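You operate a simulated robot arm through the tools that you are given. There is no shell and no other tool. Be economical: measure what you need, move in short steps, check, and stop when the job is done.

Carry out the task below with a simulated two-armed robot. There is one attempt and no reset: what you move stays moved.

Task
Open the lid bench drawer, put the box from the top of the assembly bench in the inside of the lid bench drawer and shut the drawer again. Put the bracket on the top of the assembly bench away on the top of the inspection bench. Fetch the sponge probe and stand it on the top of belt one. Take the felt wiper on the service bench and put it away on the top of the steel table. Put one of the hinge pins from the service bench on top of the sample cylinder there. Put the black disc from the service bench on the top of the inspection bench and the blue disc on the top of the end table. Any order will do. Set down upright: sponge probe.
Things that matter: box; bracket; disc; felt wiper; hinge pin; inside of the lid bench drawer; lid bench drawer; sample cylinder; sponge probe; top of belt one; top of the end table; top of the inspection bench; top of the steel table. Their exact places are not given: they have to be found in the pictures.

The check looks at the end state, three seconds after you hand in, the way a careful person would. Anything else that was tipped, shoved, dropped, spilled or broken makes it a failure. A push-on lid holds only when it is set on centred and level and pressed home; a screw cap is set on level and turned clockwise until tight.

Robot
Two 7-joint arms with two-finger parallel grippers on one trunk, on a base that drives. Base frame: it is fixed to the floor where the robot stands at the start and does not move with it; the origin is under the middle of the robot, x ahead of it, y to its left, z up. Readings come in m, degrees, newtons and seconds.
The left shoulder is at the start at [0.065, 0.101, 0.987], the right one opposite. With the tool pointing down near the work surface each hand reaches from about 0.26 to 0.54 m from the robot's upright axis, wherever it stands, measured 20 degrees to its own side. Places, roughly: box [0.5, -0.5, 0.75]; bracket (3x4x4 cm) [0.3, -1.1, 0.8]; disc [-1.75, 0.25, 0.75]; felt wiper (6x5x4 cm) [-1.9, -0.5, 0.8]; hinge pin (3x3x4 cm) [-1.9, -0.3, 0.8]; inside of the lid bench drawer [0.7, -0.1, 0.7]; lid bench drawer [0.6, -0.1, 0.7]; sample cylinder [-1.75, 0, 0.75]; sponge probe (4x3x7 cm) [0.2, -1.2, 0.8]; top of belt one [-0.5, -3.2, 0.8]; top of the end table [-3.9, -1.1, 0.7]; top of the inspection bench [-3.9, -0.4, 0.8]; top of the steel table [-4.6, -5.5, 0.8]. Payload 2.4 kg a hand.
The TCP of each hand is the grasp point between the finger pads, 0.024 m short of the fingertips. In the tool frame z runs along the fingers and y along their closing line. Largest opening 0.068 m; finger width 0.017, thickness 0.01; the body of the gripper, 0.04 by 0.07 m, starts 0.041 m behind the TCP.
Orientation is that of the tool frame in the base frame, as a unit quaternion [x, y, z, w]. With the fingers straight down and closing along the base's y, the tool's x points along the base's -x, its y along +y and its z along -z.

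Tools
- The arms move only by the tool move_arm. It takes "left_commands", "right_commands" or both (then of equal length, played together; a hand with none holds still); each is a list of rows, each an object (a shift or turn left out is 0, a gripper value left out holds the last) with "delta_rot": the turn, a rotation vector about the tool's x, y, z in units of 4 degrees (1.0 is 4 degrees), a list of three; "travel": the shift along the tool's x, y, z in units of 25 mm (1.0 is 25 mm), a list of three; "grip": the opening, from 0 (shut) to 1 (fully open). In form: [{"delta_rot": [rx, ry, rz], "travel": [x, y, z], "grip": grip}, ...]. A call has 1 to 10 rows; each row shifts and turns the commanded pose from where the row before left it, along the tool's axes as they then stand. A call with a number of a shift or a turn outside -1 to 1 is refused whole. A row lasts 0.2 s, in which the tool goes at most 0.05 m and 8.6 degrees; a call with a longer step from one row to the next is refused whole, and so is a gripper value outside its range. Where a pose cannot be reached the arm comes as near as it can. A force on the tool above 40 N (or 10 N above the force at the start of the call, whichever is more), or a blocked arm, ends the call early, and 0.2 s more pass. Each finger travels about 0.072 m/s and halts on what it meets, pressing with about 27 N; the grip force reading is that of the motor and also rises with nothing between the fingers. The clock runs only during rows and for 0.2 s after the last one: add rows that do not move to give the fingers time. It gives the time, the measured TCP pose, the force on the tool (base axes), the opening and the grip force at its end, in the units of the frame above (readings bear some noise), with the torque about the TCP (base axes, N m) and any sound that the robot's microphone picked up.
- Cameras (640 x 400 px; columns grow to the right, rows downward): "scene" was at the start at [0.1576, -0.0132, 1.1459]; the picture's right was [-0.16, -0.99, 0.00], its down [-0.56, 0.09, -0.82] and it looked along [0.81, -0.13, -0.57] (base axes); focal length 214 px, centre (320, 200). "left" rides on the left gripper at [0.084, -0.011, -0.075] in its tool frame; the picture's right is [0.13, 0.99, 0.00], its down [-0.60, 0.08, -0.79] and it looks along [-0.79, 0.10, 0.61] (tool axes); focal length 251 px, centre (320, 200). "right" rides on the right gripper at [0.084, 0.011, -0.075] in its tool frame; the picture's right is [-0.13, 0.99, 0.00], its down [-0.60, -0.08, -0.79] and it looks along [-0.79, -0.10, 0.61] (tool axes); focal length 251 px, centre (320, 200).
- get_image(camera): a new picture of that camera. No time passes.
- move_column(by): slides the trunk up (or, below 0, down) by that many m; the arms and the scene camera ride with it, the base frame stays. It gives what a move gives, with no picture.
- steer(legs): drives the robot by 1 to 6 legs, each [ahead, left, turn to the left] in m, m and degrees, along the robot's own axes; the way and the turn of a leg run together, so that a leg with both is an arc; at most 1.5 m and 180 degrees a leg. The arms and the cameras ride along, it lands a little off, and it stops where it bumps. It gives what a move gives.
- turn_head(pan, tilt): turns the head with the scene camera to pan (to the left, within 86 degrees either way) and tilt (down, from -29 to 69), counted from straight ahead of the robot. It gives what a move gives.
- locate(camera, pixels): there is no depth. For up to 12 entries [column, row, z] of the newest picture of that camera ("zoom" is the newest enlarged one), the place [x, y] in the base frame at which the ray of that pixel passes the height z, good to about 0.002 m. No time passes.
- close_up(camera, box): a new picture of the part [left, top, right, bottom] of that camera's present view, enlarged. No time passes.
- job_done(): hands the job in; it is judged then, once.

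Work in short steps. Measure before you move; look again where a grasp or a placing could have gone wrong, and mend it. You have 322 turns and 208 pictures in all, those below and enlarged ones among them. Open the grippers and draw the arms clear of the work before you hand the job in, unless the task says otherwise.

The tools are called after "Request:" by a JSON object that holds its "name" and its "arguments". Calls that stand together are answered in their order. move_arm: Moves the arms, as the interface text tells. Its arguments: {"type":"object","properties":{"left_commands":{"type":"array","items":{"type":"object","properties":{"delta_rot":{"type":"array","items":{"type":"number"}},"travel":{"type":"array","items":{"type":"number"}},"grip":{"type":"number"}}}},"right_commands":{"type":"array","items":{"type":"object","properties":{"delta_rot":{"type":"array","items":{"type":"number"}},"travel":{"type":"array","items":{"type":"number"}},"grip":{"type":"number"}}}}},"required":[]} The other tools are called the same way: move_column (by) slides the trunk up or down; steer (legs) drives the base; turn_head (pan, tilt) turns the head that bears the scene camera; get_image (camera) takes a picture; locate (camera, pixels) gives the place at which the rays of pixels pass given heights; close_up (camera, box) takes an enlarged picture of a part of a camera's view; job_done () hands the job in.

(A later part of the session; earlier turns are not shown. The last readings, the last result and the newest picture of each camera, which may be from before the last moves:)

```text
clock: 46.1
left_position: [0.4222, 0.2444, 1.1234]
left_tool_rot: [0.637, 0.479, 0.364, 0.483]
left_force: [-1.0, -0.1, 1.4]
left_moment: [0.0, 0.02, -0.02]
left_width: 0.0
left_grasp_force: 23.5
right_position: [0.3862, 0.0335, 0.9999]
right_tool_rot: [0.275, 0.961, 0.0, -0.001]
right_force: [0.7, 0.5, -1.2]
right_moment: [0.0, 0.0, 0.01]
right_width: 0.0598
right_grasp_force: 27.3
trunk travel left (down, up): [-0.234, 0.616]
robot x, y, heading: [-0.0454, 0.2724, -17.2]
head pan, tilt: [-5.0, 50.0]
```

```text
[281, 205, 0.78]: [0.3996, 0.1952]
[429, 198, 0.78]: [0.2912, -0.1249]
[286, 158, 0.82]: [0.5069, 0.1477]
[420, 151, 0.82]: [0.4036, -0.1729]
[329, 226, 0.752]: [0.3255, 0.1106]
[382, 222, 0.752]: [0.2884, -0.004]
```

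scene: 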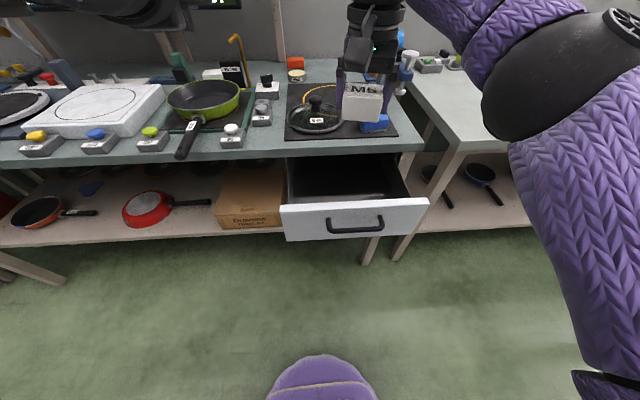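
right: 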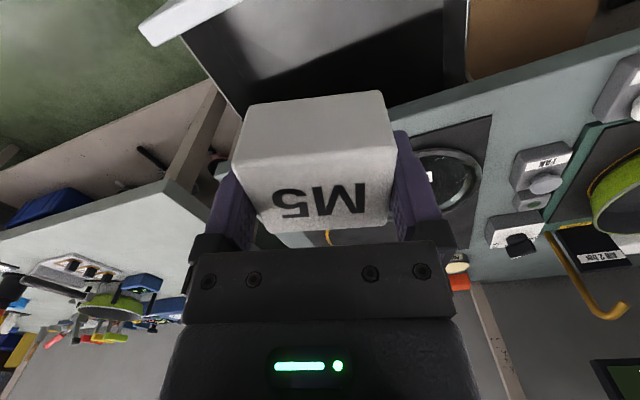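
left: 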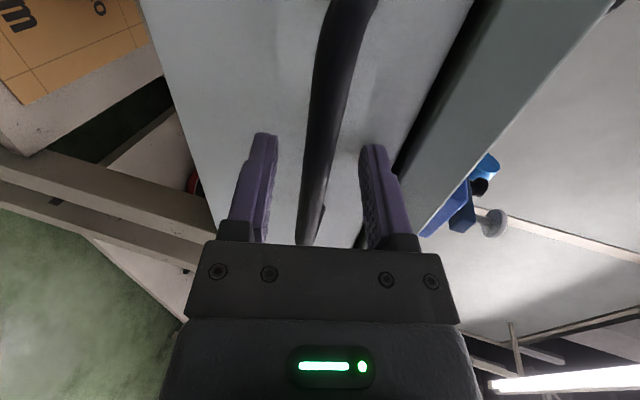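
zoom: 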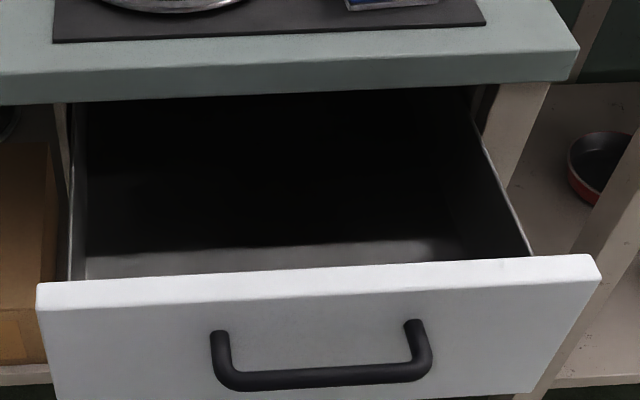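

Interior target n=0.425,t=0.125 → (0.443,-0.006). I drive forward 7 cm, un-yaw the tool by 15°, then correct.

Request:
{"name": "steer", "arguments": {"legs": [[0.07, 0, 0]]}}

Request:
{"name": "move_arm", "arguments": {"right_commands": [{"delta_rot": [0, 0, -0.94]}, {"delta_rot": [0, 0, -0.94]}, {"delta_rot": [0, 0, -0.94]}, {"delta_rot": [0, 0, -0.94], "travel": [0, -0.4, 0]}, {"travel": [0, -0.4, 0]}, {}]}}

```text
clock: 47.1
left_position: [0.4881, 0.2246, 1.1242]
left_tool_rot: [0.638, 0.478, 0.363, 0.483]
left_force: [-0.3, -0.5, 0.2]
left_moment: [0.03, 0.0, 0.02]
left_width: 0.0
left_grasp_force: 23.5
right_position: [0.4505, 0.0132, 0.9982]
right_tool_rot: [0.274, 0.962, 0.0, -0.001]
right_force: [-0.5, -1.0, 0.2]
right_moment: [0.04, -0.02, 0.0]
right_width: 0.0596
right_grasp_force: 26.7
trunk travel left (down, up): [-0.234, 0.616]
robot x, y, heading: [0.0282, 0.2524, -17.3]
head pan, tilt: [-5.0, 50.0]
```

```text
clock: 48.5
left_position: [0.4889, 0.2238, 1.1224]
left_tool_rot: [0.637, 0.478, 0.363, 0.483]
left_force: [-0.4, -0.3, 0.7]
left_moment: [0.0, -0.04, 0.0]
left_width: 0.0001
left_grasp_force: 23.6
right_position: [0.4443, -0.0062, 0.9982]
right_tool_rot: [0.147, 0.989, 0.0, -0.002]
right_force: [-0.5, 0.2, -2.5]
right_moment: [0.04, -0.02, -0.03]
right_width: 0.0599
right_grasp_force: 26.7
trunk travel left (down, up): [-0.234, 0.616]
robot x, y, heading: [0.0257, 0.2562, -16.9]
head pan, tilt: [-5.0, 50.0]
```

On target. Lower to z≈0.86 and look.

Request:
{"name": "move_arm", "arguments": {"right_commands": [{"travel": [0, 0, 0.92]}, {"travel": [0, 0, 0.92]}, {"travel": [0, 0, 0.92]}, {"travel": [0, 0, 0.92]}, {"travel": [0, 0, 0.92]}, {"travel": [0, 0, 0.92]}, {}]}}

Request:
{"name": "get_image", "arguments": {"camera": "right"}}

Request:
{"name": "get_image", "arguments": {"camera": "scene"}}

```text
clock: 50.1
left_position: [0.4889, 0.2244, 1.1242]
left_tool_rot: [0.637, 0.478, 0.363, 0.483]
left_force: [0.8, -0.5, -0.2]
left_moment: [-0.02, 0.0, 0.0]
left_width: 0.0
left_grasp_force: 23.7
right_position: [0.4442, -0.0062, 0.8616]
right_tool_rot: [0.146, 0.989, 0.001, -0.001]
right_force: [0.5, -0.2, -1.5]
right_moment: [0.02, 0.01, -0.02]
right_width: 0.0596
right_grasp_force: 26.9
trunk travel left (down, up): [-0.234, 0.616]
robot x, y, heading: [0.0219, 0.252, -16.7]
head pan, tilt: [-5.0, 50.0]
```

```text
179 pictures are left
```

right: 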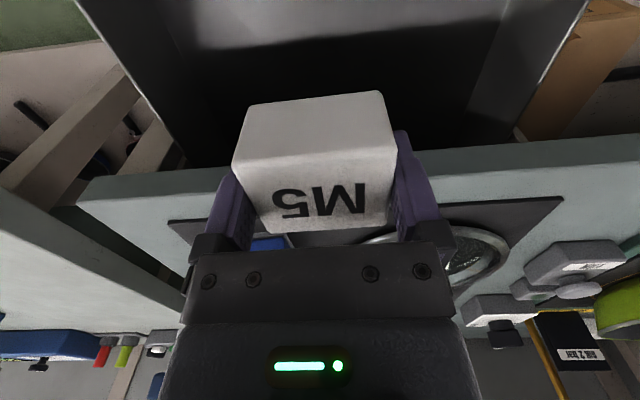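

```text
178 pictures are left
```

scene: 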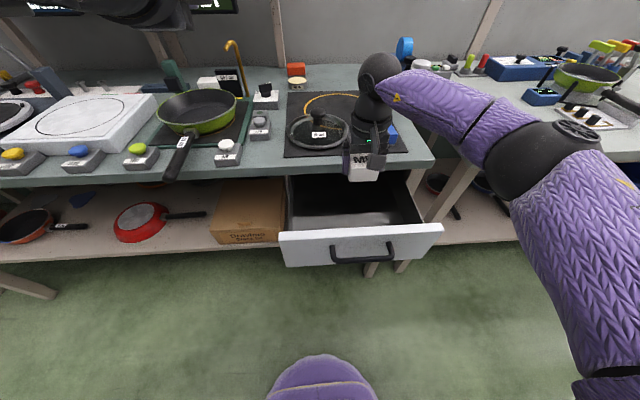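

Box is over the drawer, ahead of the bench edge. Check the edge offset before lowering.

Request:
{"name": "locate", "arguments": {"camera": "right", "pixels": [[450, 148, 0.78], [200, 172, 0.78], [390, 98, 0.834], [245, 110, 0.834], [130, 100, 0.78], [520, 130, 0.78], [480, 20, 0.7], [300, 50, 0.7]]}}

```text
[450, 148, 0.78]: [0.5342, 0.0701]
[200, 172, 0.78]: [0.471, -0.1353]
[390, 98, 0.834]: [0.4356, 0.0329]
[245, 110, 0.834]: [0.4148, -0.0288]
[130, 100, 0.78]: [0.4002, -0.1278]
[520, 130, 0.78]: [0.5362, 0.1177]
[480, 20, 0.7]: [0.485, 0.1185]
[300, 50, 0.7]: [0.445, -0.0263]
```

Clearances fine (edge n=0.49, box back n≈0.451). Lower until contact.

Request:
{"name": "move_arm", "arguments": {"right_commands": [{"travel": [0, 0, 1]}, {"travel": [0, 0, 1]}, {"travel": [0, 0, 1]}, {"travel": [0, 0, 0.8]}, {}]}}

Request:
{"name": "get_image", "arguments": {"camera": "right"}}

```text
clock: 51.3
left_position: [0.4888, 0.2241, 1.1235]
left_tool_rot: [0.637, 0.478, 0.364, 0.483]
left_force: [0.5, -0.2, 0.4]
left_moment: [0.0, 0.0, 0.01]
left_width: 0.0
left_grasp_force: 23.6
right_position: [0.4436, -0.0047, 0.7662]
right_tool_rot: [0.147, 0.989, 0.001, 0.0]
right_force: [0.4, -0.8, -2.4]
right_moment: [0.04, -0.02, 0.0]
right_width: 0.0597
right_grasp_force: 27.1
trunk travel left (down, up): [-0.234, 0.616]
robot x, y, heading: [0.0264, 0.2551, -16.9]
head pan, tilt: [-5.0, 50.0]
```

```text
177 pictures are left
```

right: 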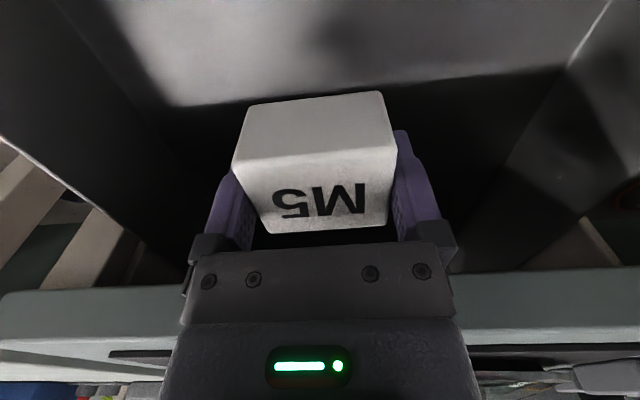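

Still clear of the floor; continue in small steps.

Request:
{"name": "move_arm", "arguments": {"right_commands": [{"travel": [0, 0, 0.5]}, {"travel": [0, 0, 0.5]}, {"travel": [0, 0, 0.3]}, {"travel": [0, 0, 0.3]}, {"travel": [0, 0, 0.3]}, {"travel": [0, 0, 0.3]}]}}

Request:
{"name": "get_image", "arguments": {"camera": "scene"}}

```text
clock: 52.7
left_position: [0.489, 0.2238, 1.1252]
left_tool_rot: [0.637, 0.478, 0.363, 0.483]
left_force: [0.0, -0.2, 0.2]
left_moment: [0.0, -0.02, 0.0]
left_width: 0.0
left_grasp_force: 23.9
right_position: [0.4434, -0.0057, 0.7101]
right_tool_rot: [0.148, 0.989, 0.0, 0.0]
right_force: [0.5, -0.8, 8.1]
right_moment: [0.41, 0.96, 0.1]
right_width: 0.0597
right_grasp_force: 26.5
trunk travel left (down, up): [-0.234, 0.616]
robot x, y, heading: [0.0234, 0.255, -17.2]
head pan, tilt: [-5.0, 50.0]
```

```text
176 pictures are left
```

scene: 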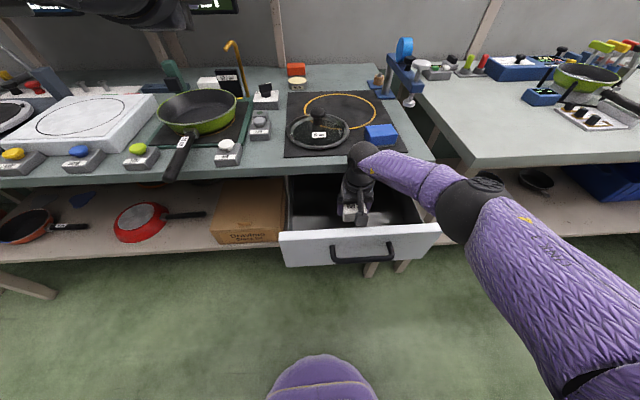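

Force 8 N with a moment that suggests something about 12 cm behind the TCP (camera housing on the drawer front) is touching. Back up 1 cm and look.

Request:
{"name": "move_arm", "arguments": {"right_commands": [{"travel": [0, 0, -0.3]}, {}]}}

Request:
{"name": "close_up", "arguments": {"camera": "scene", "box": [270, 140, 450, 252]}}

Request:
{"name": "get_image", "arguments": {"camera": "right"}}

```text
clock: 53.3
left_position: [0.4892, 0.2243, 1.1234]
left_tool_rot: [0.637, 0.479, 0.363, 0.482]
left_force: [-0.8, -0.1, -0.1]
left_moment: [0.01, 0.02, -0.01]
left_width: 0.0002
left_grasp_force: 23.8
right_position: [0.4454, -0.0048, 0.7182]
right_tool_rot: [0.146, 0.989, 0.002, -0.001]
right_force: [0.6, 1.1, -1.4]
right_moment: [0.0, 0.02, 0.01]
right_width: 0.0597
right_grasp_force: 26.3
trunk travel left (down, up): [-0.234, 0.616]
robot x, y, heading: [0.0246, 0.2548, -16.6]
head pan, tilt: [-5.0, 50.0]
```

```text
3.56 times, centred on (360, 196) of scene
```

zoom: 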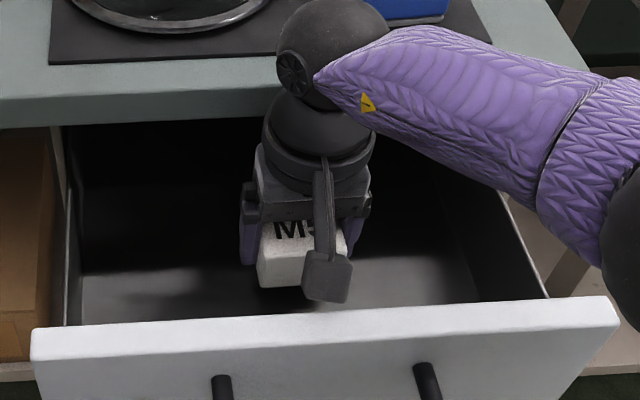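

```text
174 pictures are left
```

right: 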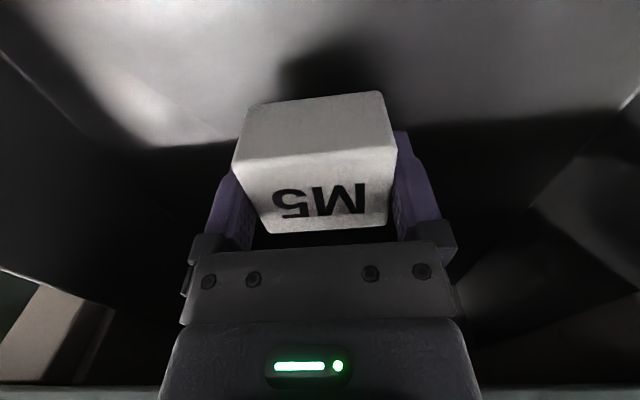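

The camera housing sits over the drawer front. I lift 5 cm, yaw the tool ~72° clockwise so the camera lies along the drawer's width, then lower again.

Request:
{"name": "move_arm", "arguments": {"right_commands": [{"travel": [0, 0, -1]}, {"travel": [0, 0, -1]}, {"delta_rot": [0, 0, 1]}, {"delta_rot": [0, 0, 1]}, {"delta_rot": [0, 0, 1]}, {"delta_rot": [0, 0, 1]}, {"delta_rot": [0, 0, 1]}, {"delta_rot": [0, 0, 1]}, {"delta_rot": [0, 0, 1]}, {"delta_rot": [0, 0, 1]}]}}

Request:
{"name": "move_arm", "arguments": {"right_commands": [{"delta_rot": [0, 0, 1]}, {"delta_rot": [0, 0, 1]}, {"delta_rot": [0, 0, 1]}, {"delta_rot": [0, 0, 1]}, {"delta_rot": [0, 0, 1]}, {"delta_rot": [0, 0, 1]}, {"delta_rot": [0, 0, 1]}, {"delta_rot": [0, 0, 1]}, {"delta_rot": [0, 0, 1]}, {"delta_rot": [0, 0, 1]}]}}

Request:
{"name": "get_image", "arguments": {"camera": "scene"}}

Request:
{"name": "get_image", "arguments": {"camera": "right"}}

```text
clock: 55.5
left_position: [0.4879, 0.2247, 1.1237]
left_tool_rot: [0.638, 0.477, 0.363, 0.484]
left_force: [0.9, 0.5, -1.0]
left_moment: [0.04, 0.0, -0.01]
left_width: 0.0
left_grasp_force: 23.4
right_position: [0.4438, -0.006, 0.7683]
right_tool_rot: [0.415, 0.91, 0.001, -0.002]
right_force: [0.1, -0.1, -2.2]
right_moment: [0.0, 0.0, 0.03]
right_width: 0.0597
right_grasp_force: 27.5
trunk travel left (down, up): [-0.234, 0.616]
robot x, y, heading: [0.0265, 0.2529, -16.9]
head pan, tilt: [-5.0, 50.0]
```

```text
clock: 57.7
left_position: [0.4885, 0.2235, 1.1232]
left_tool_rot: [0.637, 0.478, 0.363, 0.483]
left_force: [0.2, -0.8, 0.2]
left_moment: [-0.01, -0.01, 0.03]
left_width: 0.0001
left_grasp_force: 23.4
right_position: [0.4441, -0.0066, 0.7691]
right_tool_rot: [0.701, 0.714, 0.001, -0.001]
right_force: [0.1, -1.2, -1.3]
right_moment: [0.01, -0.03, 0.01]
right_width: 0.0596
right_grasp_force: 26.5
trunk travel left (down, up): [-0.234, 0.616]
robot x, y, heading: [0.0259, 0.2496, -16.8]
head pan, tilt: [-5.0, 50.0]
```

```text
173 pictures are left
```

scene: 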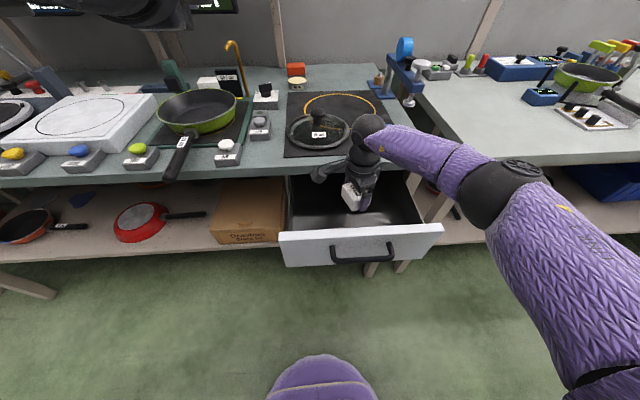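

```text
172 pictures are left
```

right: 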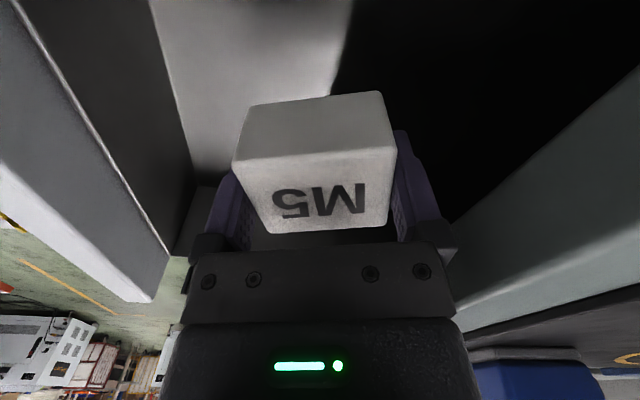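

Camera is clear now. Lower in small steps to floor contact.

Request:
{"name": "move_arm", "arguments": {"right_commands": [{"travel": [0, 0, 0.8]}, {"travel": [0, 0, 0.8]}, {"travel": [0, 0, 0.7]}, {"travel": [0, 0, 0.3]}, {"travel": [0, 0, 0.3]}, {"travel": [0, 0, 0.3]}, {"travel": [0, 0, 0.3]}, {"travel": [0, 0, 0.3]}]}}

```text
clock: 59.0
left_position: [0.4875, 0.224, 1.1244]
left_tool_rot: [0.637, 0.477, 0.364, 0.484]
left_force: [-0.5, -0.2, -0.2]
left_moment: [-0.03, -0.01, 0.01]
left_width: 0.0
left_grasp_force: 23.4
right_position: [0.4472, -0.0054, 0.6981]
right_tool_rot: [0.701, 0.713, 0.003, 0.004]
right_force: [0.7, -1.8, 22.9]
right_moment: [-0.02, 0.71, 0.03]
right_width: 0.0599
right_grasp_force: 26.7
trunk travel left (down, up): [-0.234, 0.616]
robot x, y, heading: [0.0289, 0.2504, -17.1]
head pan, tilt: [-5.0, 50.0]
stopped in row 6 (right hand): the force on the tool passed its limit at 51 N (the readings are from after the stop); the commanded pose is now the measured one
```

Contact within the box footprint – it is on the drawer floor. Release gently and rise.

Request:
{"name": "move_arm", "arguments": {"right_commands": [{"travel": [0, 0, -0.08]}, {"grip": 1}, {}, {}, {"travel": [0, 0, -0.4]}, {"travel": [0, 0, -1]}, {"travel": [0, 0, -1]}, {"travel": [0, 0, -1]}, {"travel": [0, 0, -1]}, {"travel": [0, 0, -1]}]}}

Request:
{"name": "move_arm", "arguments": {"right_commands": [{"travel": [0, 0, -1]}, {"travel": [0, 0, -1]}, {"travel": [0, 0, -1]}, {"travel": [0, 0, -1]}, {"travel": [0, 0, -1]}, {"travel": [0, 0, -1]}]}}

Request:
{"name": "get_image", "arguments": {"camera": "scene"}}

```text
clock: 61.2
left_position: [0.4885, 0.2247, 1.1246]
left_tool_rot: [0.637, 0.479, 0.364, 0.482]
left_force: [0.4, -0.4, -0.2]
left_moment: [0.01, 0.0, 0.03]
left_width: 0.0004
left_grasp_force: 23.8
right_position: [0.4469, -0.0059, 0.832]
right_tool_rot: [0.701, 0.713, 0.001, 0.002]
right_force: [-0.2, 0.3, -0.7]
right_moment: [0.02, 0.0, 0.01]
right_width: 0.0682
right_grasp_force: 0.0
trunk travel left (down, up): [-0.234, 0.616]
robot x, y, heading: [0.023, 0.2531, -17.0]
head pan, tilt: [-5.0, 50.0]
```

```text
clock: 62.6
left_position: [0.4883, 0.2241, 1.1252]
left_tool_rot: [0.638, 0.478, 0.363, 0.483]
left_force: [1.1, -0.2, 0.4]
left_moment: [0.02, -0.01, 0.0]
left_width: 0.0
left_grasp_force: 24.0
right_position: [0.4458, -0.0065, 0.9825]
right_tool_rot: [0.701, 0.713, 0.003, 0.002]
right_force: [0.3, -0.2, 0.5]
right_moment: [0.0, -0.01, -0.01]
right_width: 0.068
right_grasp_force: 0.1
trunk travel left (down, up): [-0.234, 0.616]
robot x, y, heading: [0.0224, 0.2559, -17.0]
head pan, tilt: [-5.0, 50.0]
```

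```text
171 pictures are left
```

scene: 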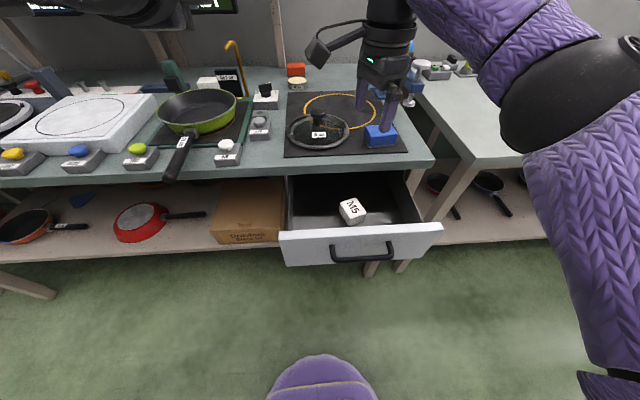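

The box sits in the drawer. To shut it I will bring the right hand (closed, pointing down) in front of the handle bar and push. First lower a bit and move back over the drawer front.

Request:
{"name": "move_arm", "arguments": {"right_commands": [{"travel": [0, 0, 1], "grip": 0}, {"travel": [0, 0, 1]}, {"travel": [0, 0, 1]}, {"travel": [0, 0, 1]}, {}]}}

Request:
{"name": "move_arm", "arguments": {"right_commands": [{"travel": [0.364, -1, 0]}, {"travel": [0.364, -1, 0]}, {"travel": [0.364, -1, 0]}, {"travel": [0.364, -1, 0]}, {"travel": [0.364, -1, 0]}, {"travel": [0.364, -1, 0]}, {"travel": [0.364, -1, 0]}, {"travel": [0.364, -1, 0]}, {}]}}

Request:
{"name": "get_image", "arguments": {"camera": "scene"}}

```text
clock: 63.8
left_position: [0.4886, 0.2238, 1.1237]
left_tool_rot: [0.637, 0.478, 0.364, 0.483]
left_force: [0.3, -0.6, 0.2]
left_moment: [-0.01, 0.03, -0.06]
left_width: 0.0
left_grasp_force: 23.3
right_position: [0.4466, -0.0064, 0.8821]
right_tool_rot: [0.701, 0.714, 0.002, 0.003]
right_force: [0.1, -0.1, 0.4]
right_moment: [-0.01, 0.01, -0.02]
right_width: 0.0
right_grasp_force: 23.5
trunk travel left (down, up): [-0.234, 0.616]
robot x, y, heading: [0.0242, 0.2505, -17.4]
head pan, tilt: [-5.0, 50.0]
```

```text
clock: 65.8
left_position: [0.4879, 0.2236, 1.125]
left_tool_rot: [0.638, 0.477, 0.363, 0.483]
left_force: [-0.6, -0.4, 0.3]
left_moment: [-0.02, 0.04, 0.02]
left_width: 0.0001
left_grasp_force: 23.6
right_position: [0.2438, 0.0646, 0.8809]
right_tool_rot: [0.701, 0.713, 0.002, 0.003]
right_force: [0.2, -0.3, 0.2]
right_moment: [0.02, 0.01, 0.0]
right_width: 0.0001
right_grasp_force: 23.5
trunk travel left (down, up): [-0.234, 0.616]
robot x, y, heading: [0.0218, 0.2532, -16.9]
head pan, tilt: [-5.0, 50.0]
```

```text
170 pictures are left
```

scene: 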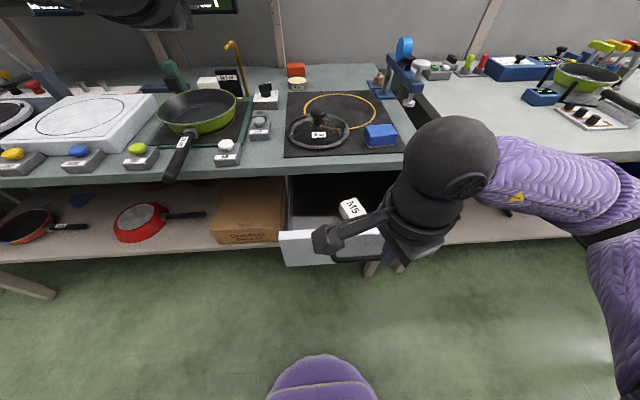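

Clear in front of the bar (n 0.214 vs 0.2775). Lower to z 0.76.

Request:
{"name": "move_arm", "arguments": {"right_commands": [{"travel": [0, 0, 0.97]}, {"travel": [0, 0, 0.97]}, {"travel": [0, 0, 0.97]}, {"travel": [0, 0, 0.97]}, {"travel": [0, 0, 0.97]}, {}]}}

Request:
{"name": "get_image", "arguments": {"camera": "right"}}

```text
clock: 67.2
left_position: [0.488, 0.2241, 1.1238]
left_tool_rot: [0.637, 0.478, 0.363, 0.483]
left_force: [-0.4, 0.3, -0.6]
left_moment: [-0.05, 0.04, -0.04]
left_width: 0.0
left_grasp_force: 23.6
right_position: [0.2447, 0.0624, 0.7591]
right_tool_rot: [0.701, 0.713, 0.002, 0.003]
right_force: [-0.5, 0.7, 0.5]
right_moment: [0.03, 0.01, 0.01]
right_width: 0.0003
right_grasp_force: 24.0
trunk travel left (down, up): [-0.234, 0.616]
robot x, y, heading: [0.0258, 0.2535, -17.1]
head pan, tilt: [-5.0, 50.0]
```

```text
169 pictures are left
```

right: 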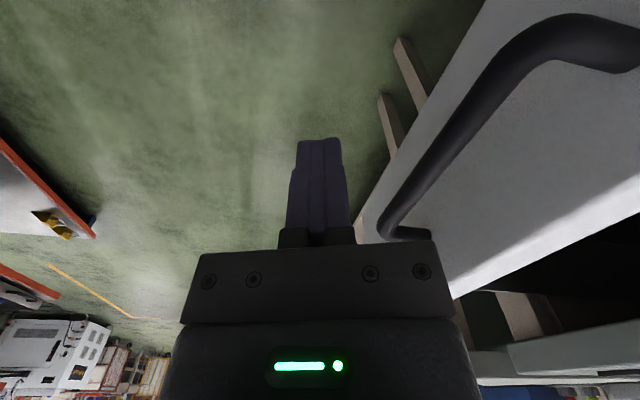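

Push along the bench normal by 0.2 m.

Request:
{"name": "move_arm", "arguments": {"right_commands": [{"travel": [-0.296, 0.955, 0]}, {"travel": [-0.296, 0.955, 0]}, {"travel": [-0.296, 0.955, 0]}, {"travel": [-0.296, 0.955, 0]}, {"travel": [-0.296, 0.955, 0]}, {"travel": [-0.296, 0.955, 0]}, {"travel": [-0.296, 0.955, 0]}, {"travel": [-0.296, 0.955, 0]}, {}]}}

Request:
{"name": "get_image", "arguments": {"camera": "scene"}}

```text
clock: 69.2
left_position: [0.4889, 0.2241, 1.1244]
left_tool_rot: [0.637, 0.478, 0.365, 0.483]
left_force: [0.2, -1.0, 0.5]
left_moment: [0.0, 0.0, 0.0]
left_width: 0.0
left_grasp_force: 23.8
right_position: [0.4379, 0.0062, 0.7624]
right_tool_rot: [0.701, 0.713, 0.002, 0.002]
right_force: [-0.3, 0.3, -0.7]
right_moment: [0.0, 0.01, 0.02]
right_width: 0.0
right_grasp_force: 23.2
trunk travel left (down, up): [-0.234, 0.616]
robot x, y, heading: [0.0279, 0.2508, -17.1]
head pan, tilt: [-5.0, 50.0]
```

```text
168 pictures are left
```

scene: 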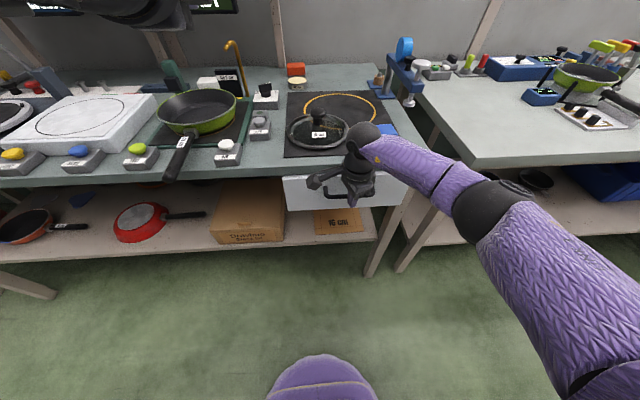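

Nearly shut (n≈0.416). Push the last ~2.5 cm until it resists.

Request:
{"name": "move_arm", "arguments": {"right_commands": [{"travel": [-0.15, 0.48, 0]}, {"travel": [-0.12, 0.38, 0]}, {"travel": [-0.06, 0.19, 0]}, {"travel": [-0.06, 0.19, 0]}, {"travel": [-0.06, 0.19, 0]}, {}]}}

```text
clock: 69.9
left_position: [0.4847, 0.2241, 1.1247]
left_tool_rot: [0.637, 0.477, 0.363, 0.485]
left_force: [-0.1, -0.2, 0.1]
left_moment: [0.01, -0.02, 0.02]
left_width: 0.0
left_grasp_force: 23.9
right_position: [0.4525, 0.0026, 0.7612]
right_tool_rot: [0.7, 0.714, -0.001, -0.004]
right_force: [-21.7, 6.0, 12.9]
right_moment: [-0.03, 0.14, -0.1]
right_width: 0.0
right_grasp_force: 23.5
trunk travel left (down, up): [-0.234, 0.616]
robot x, y, heading: [0.0239, 0.2536, -17.3]
head pan, tilt: [-5.0, 50.0]
stopped in row 3 (right hand): the force on the tool passed its limit at 48 N (the readings are from after the stop); the commanded pose is now the measured one
```

Stopped at n=0.431 as predicted for fully shut. Retreat and check.

Request:
{"name": "move_arm", "arguments": {"right_commands": [{"travel": [0.296, -0.955, 0]}, {"travel": [0.296, -0.955, 0]}, {"travel": [0.296, -0.955, 0]}, {"travel": [0, 0, -1]}, {"travel": [0, 0, -1]}, {"travel": [0, 0, -1]}, {"travel": [0, 0, -1]}, {"travel": [0, 0, -1]}, {"travel": [0, 0, -1]}, {"travel": [0, 0, -1]}]}}

Request:
{"name": "get_image", "arguments": {"camera": "scene"}}

```text
clock: 72.1
left_position: [0.4892, 0.2231, 1.1248]
left_tool_rot: [0.637, 0.479, 0.363, 0.483]
left_force: [-0.3, -0.2, 0.6]
left_moment: [0.01, 0.0, -0.03]
left_width: 0.0002
left_grasp_force: 23.4
right_position: [0.3847, 0.0216, 0.9345]
right_tool_rot: [0.701, 0.713, -0.002, -0.003]
right_force: [1.1, 1.6, 1.0]
right_moment: [-0.01, 0.01, 0.02]
right_width: 0.0
right_grasp_force: 23.5
trunk travel left (down, up): [-0.234, 0.616]
robot x, y, heading: [0.0252, 0.2546, -17.0]
head pan, tilt: [-5.0, 50.0]
```

```text
167 pictures are left
```

scene: 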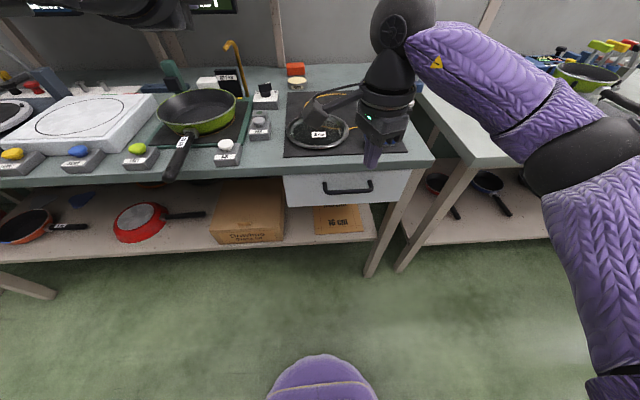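

Drawer is shut. Now I rotate both hands back to pointing down while backing away, then drive right toward the bracket and sponge probe.

Request:
{"name": "steer", "arguments": {"legs": [[-0.25, 0, 0]]}}

Request:
{"name": "move_arm", "arguments": {"left_commands": [{"delta_rot": [0.763, 0.763, -0.995]}, {"delta_rot": [0.763, 0.763, -0.995]}, {"delta_rot": [0.763, 0.763, -0.995]}, {"delta_rot": [0.763, 0.763, -0.995]}, {"delta_rot": [0.763, 0.763, -0.995]}, {"delta_rot": [0.763, 0.763, -0.995]}, {"delta_rot": [0.763, 0.763, -0.995]}, {"delta_rot": [0.763, 0.763, -0.995]}, {"delta_rot": [0.763, 0.763, -0.995]}, {"delta_rot": [0.763, 0.763, -0.995]}], "right_commands": [{"delta_rot": [0, 0, -1], "grip": 1}, {"delta_rot": [0, 0, -1]}, {"delta_rot": [0, 0, -1]}, {"delta_rot": [0, 0, -1]}, {"delta_rot": [0, 0, -1]}, {"delta_rot": [0, 0, -1]}, {"delta_rot": [0, 0, -1]}, {"delta_rot": [0, 0, -1]}, {"delta_rot": [0, 0, -1]}, {"delta_rot": [0, 0, -1]}]}}

Request:
{"name": "move_arm", "arguments": {"left_commands": [{"delta_rot": [0.763, 0.763, -0.995], "grip": 1}, {"delta_rot": [0.763, 0.763, -0.995]}, {"delta_rot": [0.763, 0.763, -0.995]}, {"delta_rot": [0.763, 0.763, -0.995]}, {"delta_rot": [0.763, 0.763, -0.995]}, {"delta_rot": [0.763, 0.763, -0.995]}, {"delta_rot": [0.763, 0.763, -0.995]}, {"delta_rot": [0.763, 0.763, -0.995]}, {"delta_rot": [0.763, 0.763, -0.995]}], "right_commands": [{"delta_rot": [0, 0, -1], "travel": [0, -0.5, -1]}, {"delta_rot": [0, 0, -1], "travel": [0, -0.5, -1]}, {"delta_rot": [0, 0, -1], "travel": [0, -0.5, -1]}, {"delta_rot": [0, 0, -1], "travel": [0, -0.5, -1]}, {"delta_rot": [0, 0, -1], "travel": [0, -0.5, -1]}, {"delta_rot": [0, 0, -1], "travel": [0, -0.5, -1]}, {"delta_rot": [0, 0, -1]}, {"delta_rot": [0, 0, -1]}, {}]}}

Request:
{"name": "steer", "arguments": {"legs": [[0, -1.1, 0]]}}

Request:
{"name": "turn_head", "arguments": {"pan": 0, "tilt": 40}}

Request:
{"name": "get_image", "arguments": {"camera": "scene"}}

```text
clock: 74.0
left_position: [0.2477, 0.2982, 1.1237]
left_tool_rot: [0.638, 0.478, 0.363, 0.483]
left_force: [0.4, -0.1, 0.3]
left_moment: [0.01, -0.03, -0.03]
left_width: 0.0
left_grasp_force: 23.4
right_position: [0.1452, 0.0948, 0.9344]
right_tool_rot: [0.701, 0.713, -0.001, -0.003]
right_force: [-0.6, 0.0, 1.1]
right_moment: [0.01, 0.01, 0.06]
right_width: 0.0
right_grasp_force: 23.6
trunk travel left (down, up): [-0.234, 0.616]
robot x, y, heading: [-0.2162, 0.3258, -17.1]
head pan, tilt: [-5.0, 50.0]
```

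```text
clock: 76.2
left_position: [0.2475, 0.297, 1.1242]
left_tool_rot: [0.428, 0.844, 0.196, 0.257]
left_force: [0.9, 0.4, -0.1]
left_moment: [-0.02, -0.01, -0.01]
left_width: 0.0
left_grasp_force: 23.9
right_position: [0.1451, 0.0956, 0.9326]
right_tool_rot: [0.415, 0.91, -0.001, -0.004]
right_force: [-0.2, 1.0, 0.4]
right_moment: [0.01, -0.01, 0.02]
right_width: 0.0682
right_grasp_force: 0.1
trunk travel left (down, up): [-0.234, 0.616]
robot x, y, heading: [-0.213, 0.3303, -17.2]
head pan, tilt: [-5.0, 50.0]
```

```text
clock: 78.2
left_position: [0.2268, 0.3088, 1.1225]
left_tool_rot: [0.142, 0.99, 0.001, -0.002]
left_force: [0.3, 0.1, -0.3]
left_moment: [0.0, 0.01, -0.02]
left_width: 0.0683
left_grasp_force: 0.0
left hand out of reach, approached as far as the arm can: row 7, 8, 9
right_position: [0.0992, 0.0373, 1.0848]
right_tool_rot: [0.148, 0.989, 0.0, -0.003]
right_force: [0.3, -0.5, -0.2]
right_moment: [0.0, 0.01, 0.02]
right_width: 0.0679
right_grasp_force: 0.0
trunk travel left (down, up): [-0.234, 0.616]
robot x, y, heading: [-0.2115, 0.3251, -17.3]
head pan, tilt: [-5.0, 50.0]
```

```text
clock: 83.8
left_position: [-0.0967, -0.736, 1.1224]
left_tool_rot: [0.143, 0.99, 0.001, -0.003]
left_force: [-0.9, -0.8, 0.1]
left_moment: [0.0, 0.0, 0.03]
left_width: 0.0678
left_grasp_force: 0.1
right_position: [-0.2251, -1.0072, 1.0844]
right_tool_rot: [0.148, 0.989, 0.001, -0.004]
right_force: [-0.3, 0.4, -0.2]
right_moment: [-0.01, 0.01, 0.04]
right_width: 0.0679
right_grasp_force: 0.0
trunk travel left (down, up): [-0.234, 0.616]
robot x, y, heading: [-0.539, -0.7186, -17.3]
head pan, tilt: [-5.0, 50.0]
```

```text
clock: 84.5
left_position: [-0.0968, -0.7368, 1.1225]
left_tool_rot: [0.144, 0.99, 0.0, -0.003]
left_force: [-0.3, -0.5, -0.8]
left_moment: [-0.01, 0.02, -0.03]
left_width: 0.068
left_grasp_force: 0.0
right_position: [-0.2251, -1.008, 1.0843]
right_tool_rot: [0.149, 0.989, 0.001, -0.003]
right_force: [0.6, 0.4, 0.5]
right_moment: [-0.05, 0.0, 0.0]
right_width: 0.0681
right_grasp_force: 0.1
trunk travel left (down, up): [-0.234, 0.616]
robot x, y, heading: [-0.5415, -0.7156, -17.3]
head pan, tilt: [0.0, 40.0]
```

```text
166 pictures are left
```

scene: 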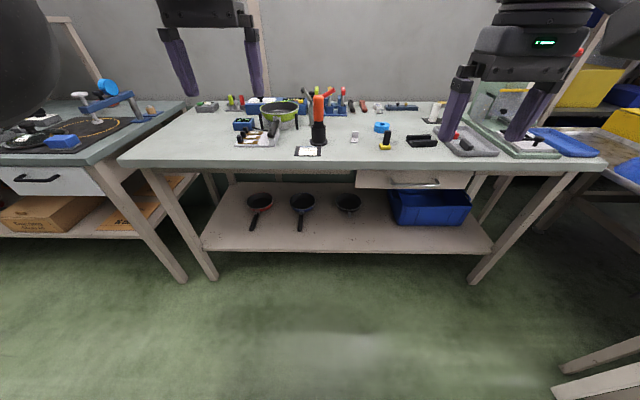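

I see the bracket at (354,136) and the yellow/black probe at (385,142). Move closer to view them.

Request:
{"name": "steer", "arguments": {"legs": [[0.42, -0.09, 0]]}}

Request:
{"name": "turn_head", "arguments": {"pan": -12, "tilt": 45}}

Request:
{"name": "get_image", "arguments": {"camera": "scene"}}

Request:
{"name": "get_image", "arguments": {"camera": "right"}}

```text
clock: 87.1
left_position: [0.2779, -0.9473, 1.1222]
left_tool_rot: [0.144, 0.99, 0.0, -0.003]
left_force: [-1.0, 0.8, 0.2]
left_moment: [0.0, 0.02, 0.03]
left_width: 0.068
left_grasp_force: 0.1
right_position: [0.1504, -1.2184, 1.085]
right_tool_rot: [0.148, 0.989, 0.002, -0.004]
right_force: [-0.4, -0.3, 0.2]
right_moment: [-0.02, 0.01, -0.01]
right_width: 0.0683
right_grasp_force: 0.0
trunk travel left (down, up): [-0.234, 0.616]
robot x, y, heading: [-0.1649, -0.9262, -17.3]
head pan, tilt: [0.0, 40.0]
```

```text
clock: 87.8
left_position: [0.2782, -0.9466, 1.1228]
left_tool_rot: [0.143, 0.99, 0.001, -0.003]
left_force: [0.6, -0.4, 0.3]
left_moment: [0.02, 0.01, -0.02]
left_width: 0.068
left_grasp_force: 0.0
right_position: [0.1499, -1.2188, 1.0849]
right_tool_rot: [0.149, 0.989, 0.001, -0.005]
right_force: [0.1, -0.2, 0.0]
right_moment: [-0.03, 0.03, 0.02]
right_width: 0.0681
right_grasp_force: 0.0
trunk travel left (down, up): [-0.234, 0.616]
robot x, y, heading: [-0.1683, -0.9287, -17.1]
head pan, tilt: [-12.0, 45.0]
```

```text
165 pictures are left
```

scene: 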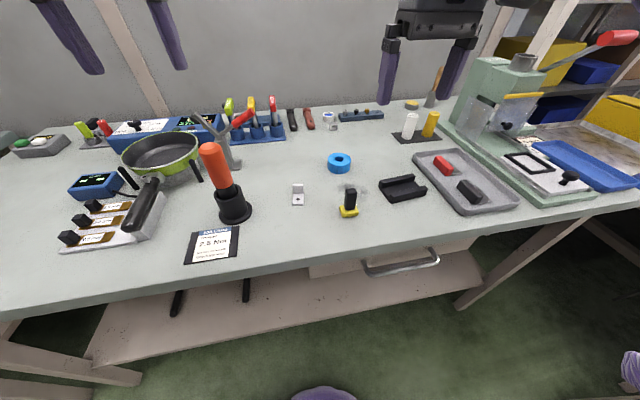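

```text
164 pictures are left
```

right: 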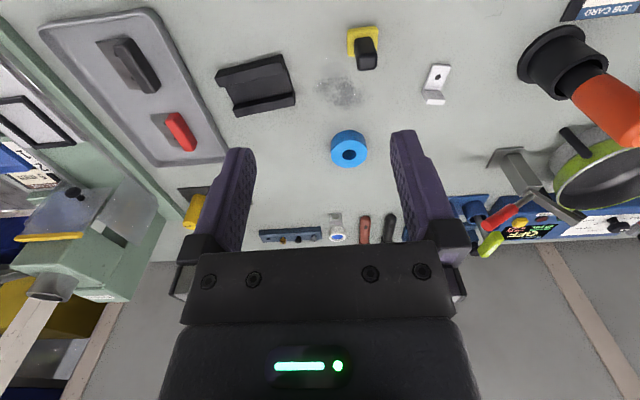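

Request:
{"name": "close_up", "arguments": {"camera": "scene", "box": [280, 160, 400, 235]}}

Request:
{"name": "close_up", "arguments": {"camera": "right", "box": [330, 15, 474, 105]}}

Request:
{"name": "locate", "arguments": {"camera": "zoom", "pixels": [[80, 85, 0.82], [205, 60, 0.82], [80, 130, 0.82], [205, 160, 0.82], [120, 175, 0.88], [170, 200, 0.88]]}}

```text
5.33 times, centred on (340, 198) of scene
```

zoom: 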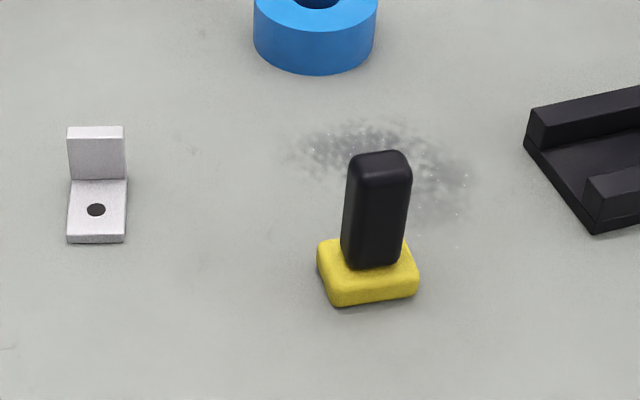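

```text
4.44 times, centred on (402, 60) of right
```

zoom: 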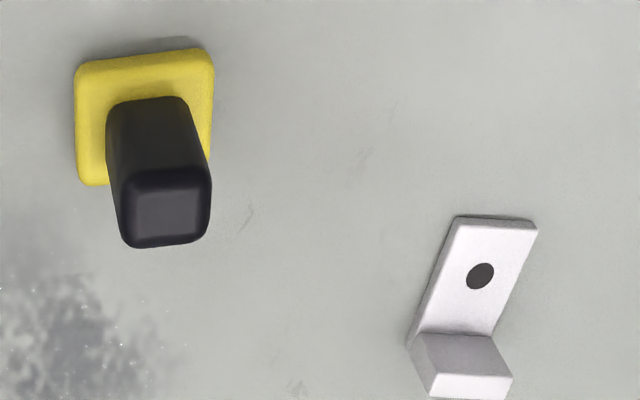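

```text
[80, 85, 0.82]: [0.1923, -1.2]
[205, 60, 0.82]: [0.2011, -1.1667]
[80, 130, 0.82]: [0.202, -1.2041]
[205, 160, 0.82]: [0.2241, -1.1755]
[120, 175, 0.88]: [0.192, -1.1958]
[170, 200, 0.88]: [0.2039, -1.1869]
```

Locate the probe's handle top and bracket in the right close-up, and cross-check in the scene view.

Request:
{"name": "locate", "arguments": {"camera": "zoom", "pixels": [[168, 210, 0.89], [168, 210, 0.88], [125, 178, 0.89], [208, 175, 0.89], [205, 240, 0.89], [125, 244, 0.89], [455, 218, 0.823], [537, 228, 0.823], [413, 335, 0.823], [495, 335, 0.823], [430, 378, 0.86], [512, 378, 0.86]]}}

Request:
{"name": "locate", "arguments": {"camera": "scene", "pixels": [[351, 191.5, 0.89], [351, 191.5, 0.88], [342.5, 215, 0.83], [358, 213, 0.83], [292.5, 203, 0.823], [303.5, 203, 0.823], [292.6, 184.5, 0.86], [303.3, 184.4, 0.86]]}}

```text
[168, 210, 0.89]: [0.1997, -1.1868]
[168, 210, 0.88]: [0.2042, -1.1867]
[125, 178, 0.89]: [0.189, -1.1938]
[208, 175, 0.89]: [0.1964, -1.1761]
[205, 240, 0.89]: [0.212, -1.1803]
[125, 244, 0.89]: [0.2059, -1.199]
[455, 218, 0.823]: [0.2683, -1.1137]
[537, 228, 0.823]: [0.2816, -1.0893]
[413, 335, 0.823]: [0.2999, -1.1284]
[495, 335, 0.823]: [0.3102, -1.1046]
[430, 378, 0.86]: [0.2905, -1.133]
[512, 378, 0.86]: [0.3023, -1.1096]
```

```text
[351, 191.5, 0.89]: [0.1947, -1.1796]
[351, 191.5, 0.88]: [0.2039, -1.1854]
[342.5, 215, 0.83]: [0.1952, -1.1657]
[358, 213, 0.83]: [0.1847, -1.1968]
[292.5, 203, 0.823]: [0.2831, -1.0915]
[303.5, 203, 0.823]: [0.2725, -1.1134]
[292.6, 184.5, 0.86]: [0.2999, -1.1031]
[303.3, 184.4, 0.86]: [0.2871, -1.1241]
```

Probe handle top at z≈0.88, axis (0.204,-1.186). Move the right hand above it.

Request:
{"name": "move_arm", "arguments": {"right_commands": [{"travel": [-0.279, 0.315, 0.9]}, {"travel": [-0.279, 0.315, 0.9]}, {"travel": [-0.279, 0.315, 0.9]}, {"travel": [-0.279, 0.315, 0.9]}, {"travel": [-0.279, 0.315, 0.9]}, {"travel": [-0.279, 0.315, 0.9]}, {}]}}

Request:
{"name": "get_image", "arguments": {"camera": "right"}}

Request:
{"name": "locate", "arguments": {"camera": "right", "pixels": [[320, 200, 0.88]]}}

```text
clock: 89.5
left_position: [0.2782, -0.9475, 1.1233]
left_tool_rot: [0.144, 0.99, 0.002, -0.002]
left_force: [-0.4, -0.6, 0.6]
left_moment: [-0.01, -0.03, -0.01]
left_width: 0.0682
left_grasp_force: 0.1
right_position: [0.2042, -1.1848, 0.9482]
right_tool_rot: [0.149, 0.989, 0.001, -0.004]
right_force: [0.2, 0.1, 0.7]
right_moment: [0.01, -0.02, -0.04]
right_width: 0.068
right_grasp_force: 0.1
trunk travel left (down, up): [-0.234, 0.616]
robot x, y, heading: [-0.1628, -0.9242, -17.4]
head pan, tilt: [-12.0, 45.0]
```

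```text
161 pictures are left
```

right: 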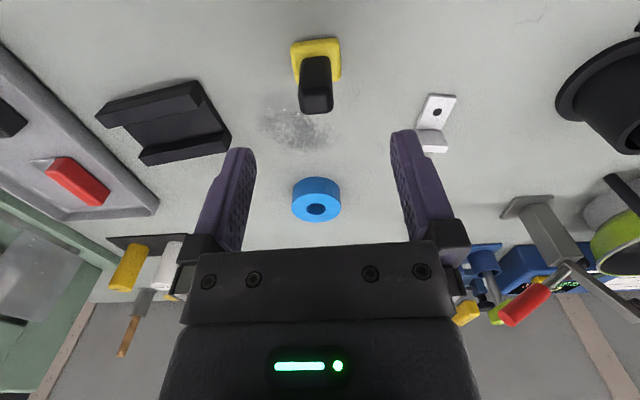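

```text
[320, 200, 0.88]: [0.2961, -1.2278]
```

Request:
{"name": "locate", "arguments": {"camera": "right", "pixels": [[316, 99, 0.88], [301, 93, 0.88], [332, 91, 0.88], [331, 108, 0.88], [303, 112, 0.88], [316, 99, 0.87]]}}

```text
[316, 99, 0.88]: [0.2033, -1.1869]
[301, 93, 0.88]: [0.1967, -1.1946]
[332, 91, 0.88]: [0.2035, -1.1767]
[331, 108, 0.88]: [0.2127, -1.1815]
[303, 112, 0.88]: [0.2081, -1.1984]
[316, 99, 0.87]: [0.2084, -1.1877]
```

Aligned. Descend to 0.868 and grip.

Request:
{"name": "move_arm", "arguments": {"right_commands": [{"travel": [0, -0.1, 0.8]}, {"travel": [0, 0, 0.8]}, {"travel": [0, 0, 0.8]}, {"travel": [0, 0, 0.8]}, {}, {"grip": 0}, {}, {}, {}]}}

Request:
{"name": "get_image", "arguments": {"camera": "right"}}

```text
clock: 91.5
left_position: [0.2777, -0.9469, 1.1232]
left_tool_rot: [0.143, 0.99, 0.002, -0.002]
left_force: [-1.0, 0.3, 0.9]
left_moment: [0.01, 0.01, 0.0]
left_width: 0.068
left_grasp_force: 0.0
right_position: [0.2024, -1.1873, 0.8697]
right_tool_rot: [0.148, 0.989, 0.001, -0.004]
right_force: [0.6, 0.5, 0.0]
right_moment: [-0.02, 0.0, 0.0]
right_width: 0.0214
right_grasp_force: 26.7
trunk travel left (down, up): [-0.234, 0.616]
robot x, y, heading: [-0.1633, -0.9284, -17.2]
head pan, tilt: [-12.0, 45.0]
```

```text
160 pictures are left
```

right: 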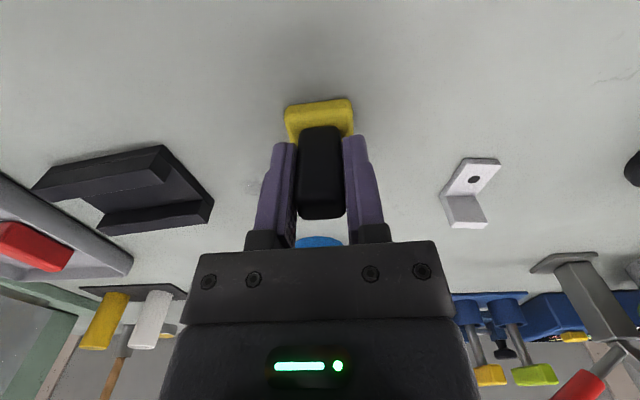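

Probe gripped (21 mm). Lift it and pull back, then shift right/forward so the left hand can take the bracket at about (0.294,-1.113).

Request:
{"name": "move_arm", "arguments": {"right_commands": [{"travel": [0, 0, -1]}, {"travel": [0, 0, -1]}, {"travel": [0, 0, -1]}, {"travel": [0, 0, -1]}, {"travel": [0, 0, -1]}, {"travel": [0, 0, -1]}, {"travel": [0, 0, -1]}, {"travel": [0.8, 0, -1]}, {"travel": [0.8, 0, -0.5]}]}}

Request:
{"name": "steer", "arguments": {"legs": [[0.03, -0.16, 0]]}}

Request:
{"name": "get_image", "arguments": {"camera": "left"}}

Request:
{"name": "get_image", "arguments": {"camera": "scene"}}

```text
clock: 93.5
left_position: [0.2775, -0.9483, 1.1227]
left_tool_rot: [0.143, 0.99, 0.002, -0.002]
left_force: [0.3, -0.6, 0.4]
left_moment: [-0.01, 0.02, 0.0]
left_width: 0.0678
left_grasp_force: 0.1
right_position: [0.1645, -1.1763, 1.0827]
right_tool_rot: [0.149, 0.989, 0.002, -0.004]
right_force: [-0.1, 0.4, -0.1]
right_moment: [0.03, 0.04, -0.02]
right_width: 0.0215
right_grasp_force: 27.3
trunk travel left (down, up): [-0.234, 0.616]
robot x, y, heading: [-0.1646, -0.9278, -17.5]
head pan, tilt: [-12.0, 45.0]
```

```text
clock: 94.9
left_position: [0.2592, -1.1092, 1.123]
left_tool_rot: [0.145, 0.989, 0.002, -0.002]
left_force: [0.2, -0.1, 0.1]
left_moment: [0.02, -0.01, 0.02]
left_width: 0.0679
left_grasp_force: 0.1
right_position: [0.145, -1.3398, 1.0806]
right_tool_rot: [0.151, 0.989, 0.001, -0.004]
right_force: [0.0, -0.4, -0.7]
right_moment: [-0.03, -0.01, 0.01]
right_width: 0.0216
right_grasp_force: 27.2
trunk travel left (down, up): [-0.234, 0.616]
robot x, y, heading: [-0.1842, -1.0859, -17.3]
head pan, tilt: [-12.0, 45.0]
```

```text
159 pictures are left
```

left: 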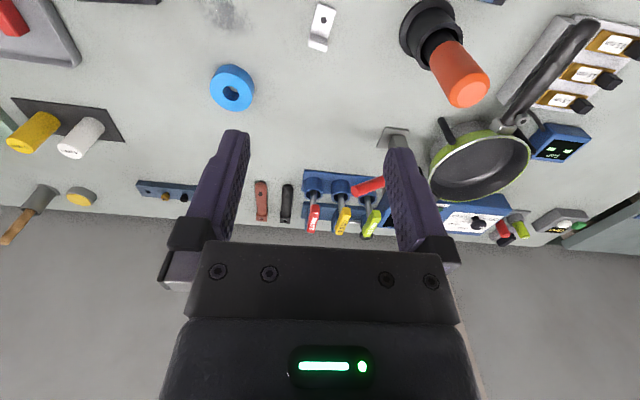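

```text
158 pictures are left
```

scene: 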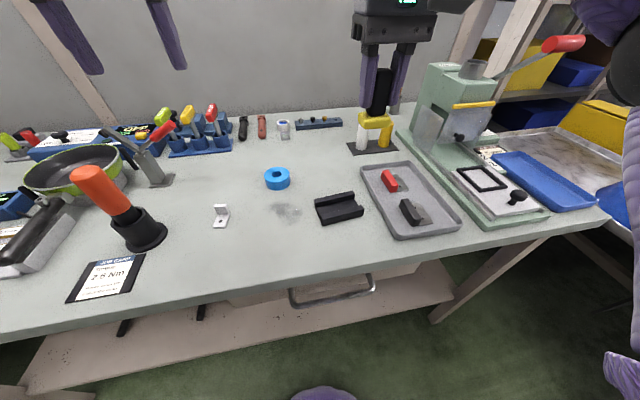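

Locate the bracket and the nearby screwdriver in the left view.

Request:
{"name": "close_up", "arguments": {"camera": "left", "box": [280, 0, 344, 60]}}

Request:
{"name": "locate", "arguments": {"camera": "zoom", "pixels": [[320, 200, 0.82]]}}

Request:
{"name": "locate", "arguments": {"camera": "left", "pixels": [[403, 45, 0.84], [450, 97, 0.97], [488, 90, 0.97], [430, 68, 0.92], [400, 30, 0.82]]}}

```text
6.67 times, centred on (312, 30) of left
```

zoom: 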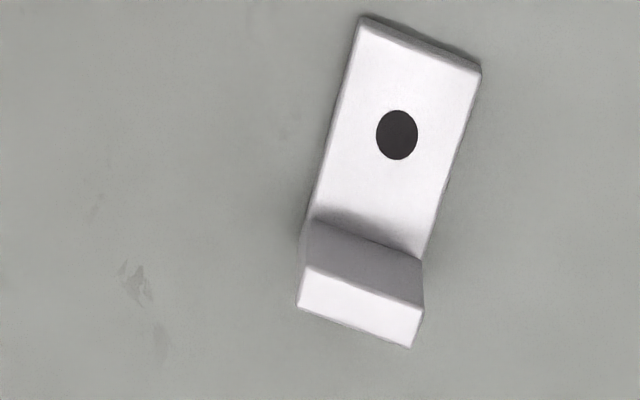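

```text
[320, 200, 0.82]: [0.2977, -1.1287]
```

```text
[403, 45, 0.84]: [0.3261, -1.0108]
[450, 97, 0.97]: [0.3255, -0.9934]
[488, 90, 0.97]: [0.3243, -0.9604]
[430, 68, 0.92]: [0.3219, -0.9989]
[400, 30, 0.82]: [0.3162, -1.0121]
```

Request:
{"name": "locate", "arguments": {"camera": "zoom", "pixels": [[360, 17, 0.824], [480, 68, 0.824], [312, 218, 0.824], [423, 260, 0.824], [303, 266, 0.857], [425, 308, 0.857], [298, 305, 0.857], [412, 348, 0.857]]}}

```text
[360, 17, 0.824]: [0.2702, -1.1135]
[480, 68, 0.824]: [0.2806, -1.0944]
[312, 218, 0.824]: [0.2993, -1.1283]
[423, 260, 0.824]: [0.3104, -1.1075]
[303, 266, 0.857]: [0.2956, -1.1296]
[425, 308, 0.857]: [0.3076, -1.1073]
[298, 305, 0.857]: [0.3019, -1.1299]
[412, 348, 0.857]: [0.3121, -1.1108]
```

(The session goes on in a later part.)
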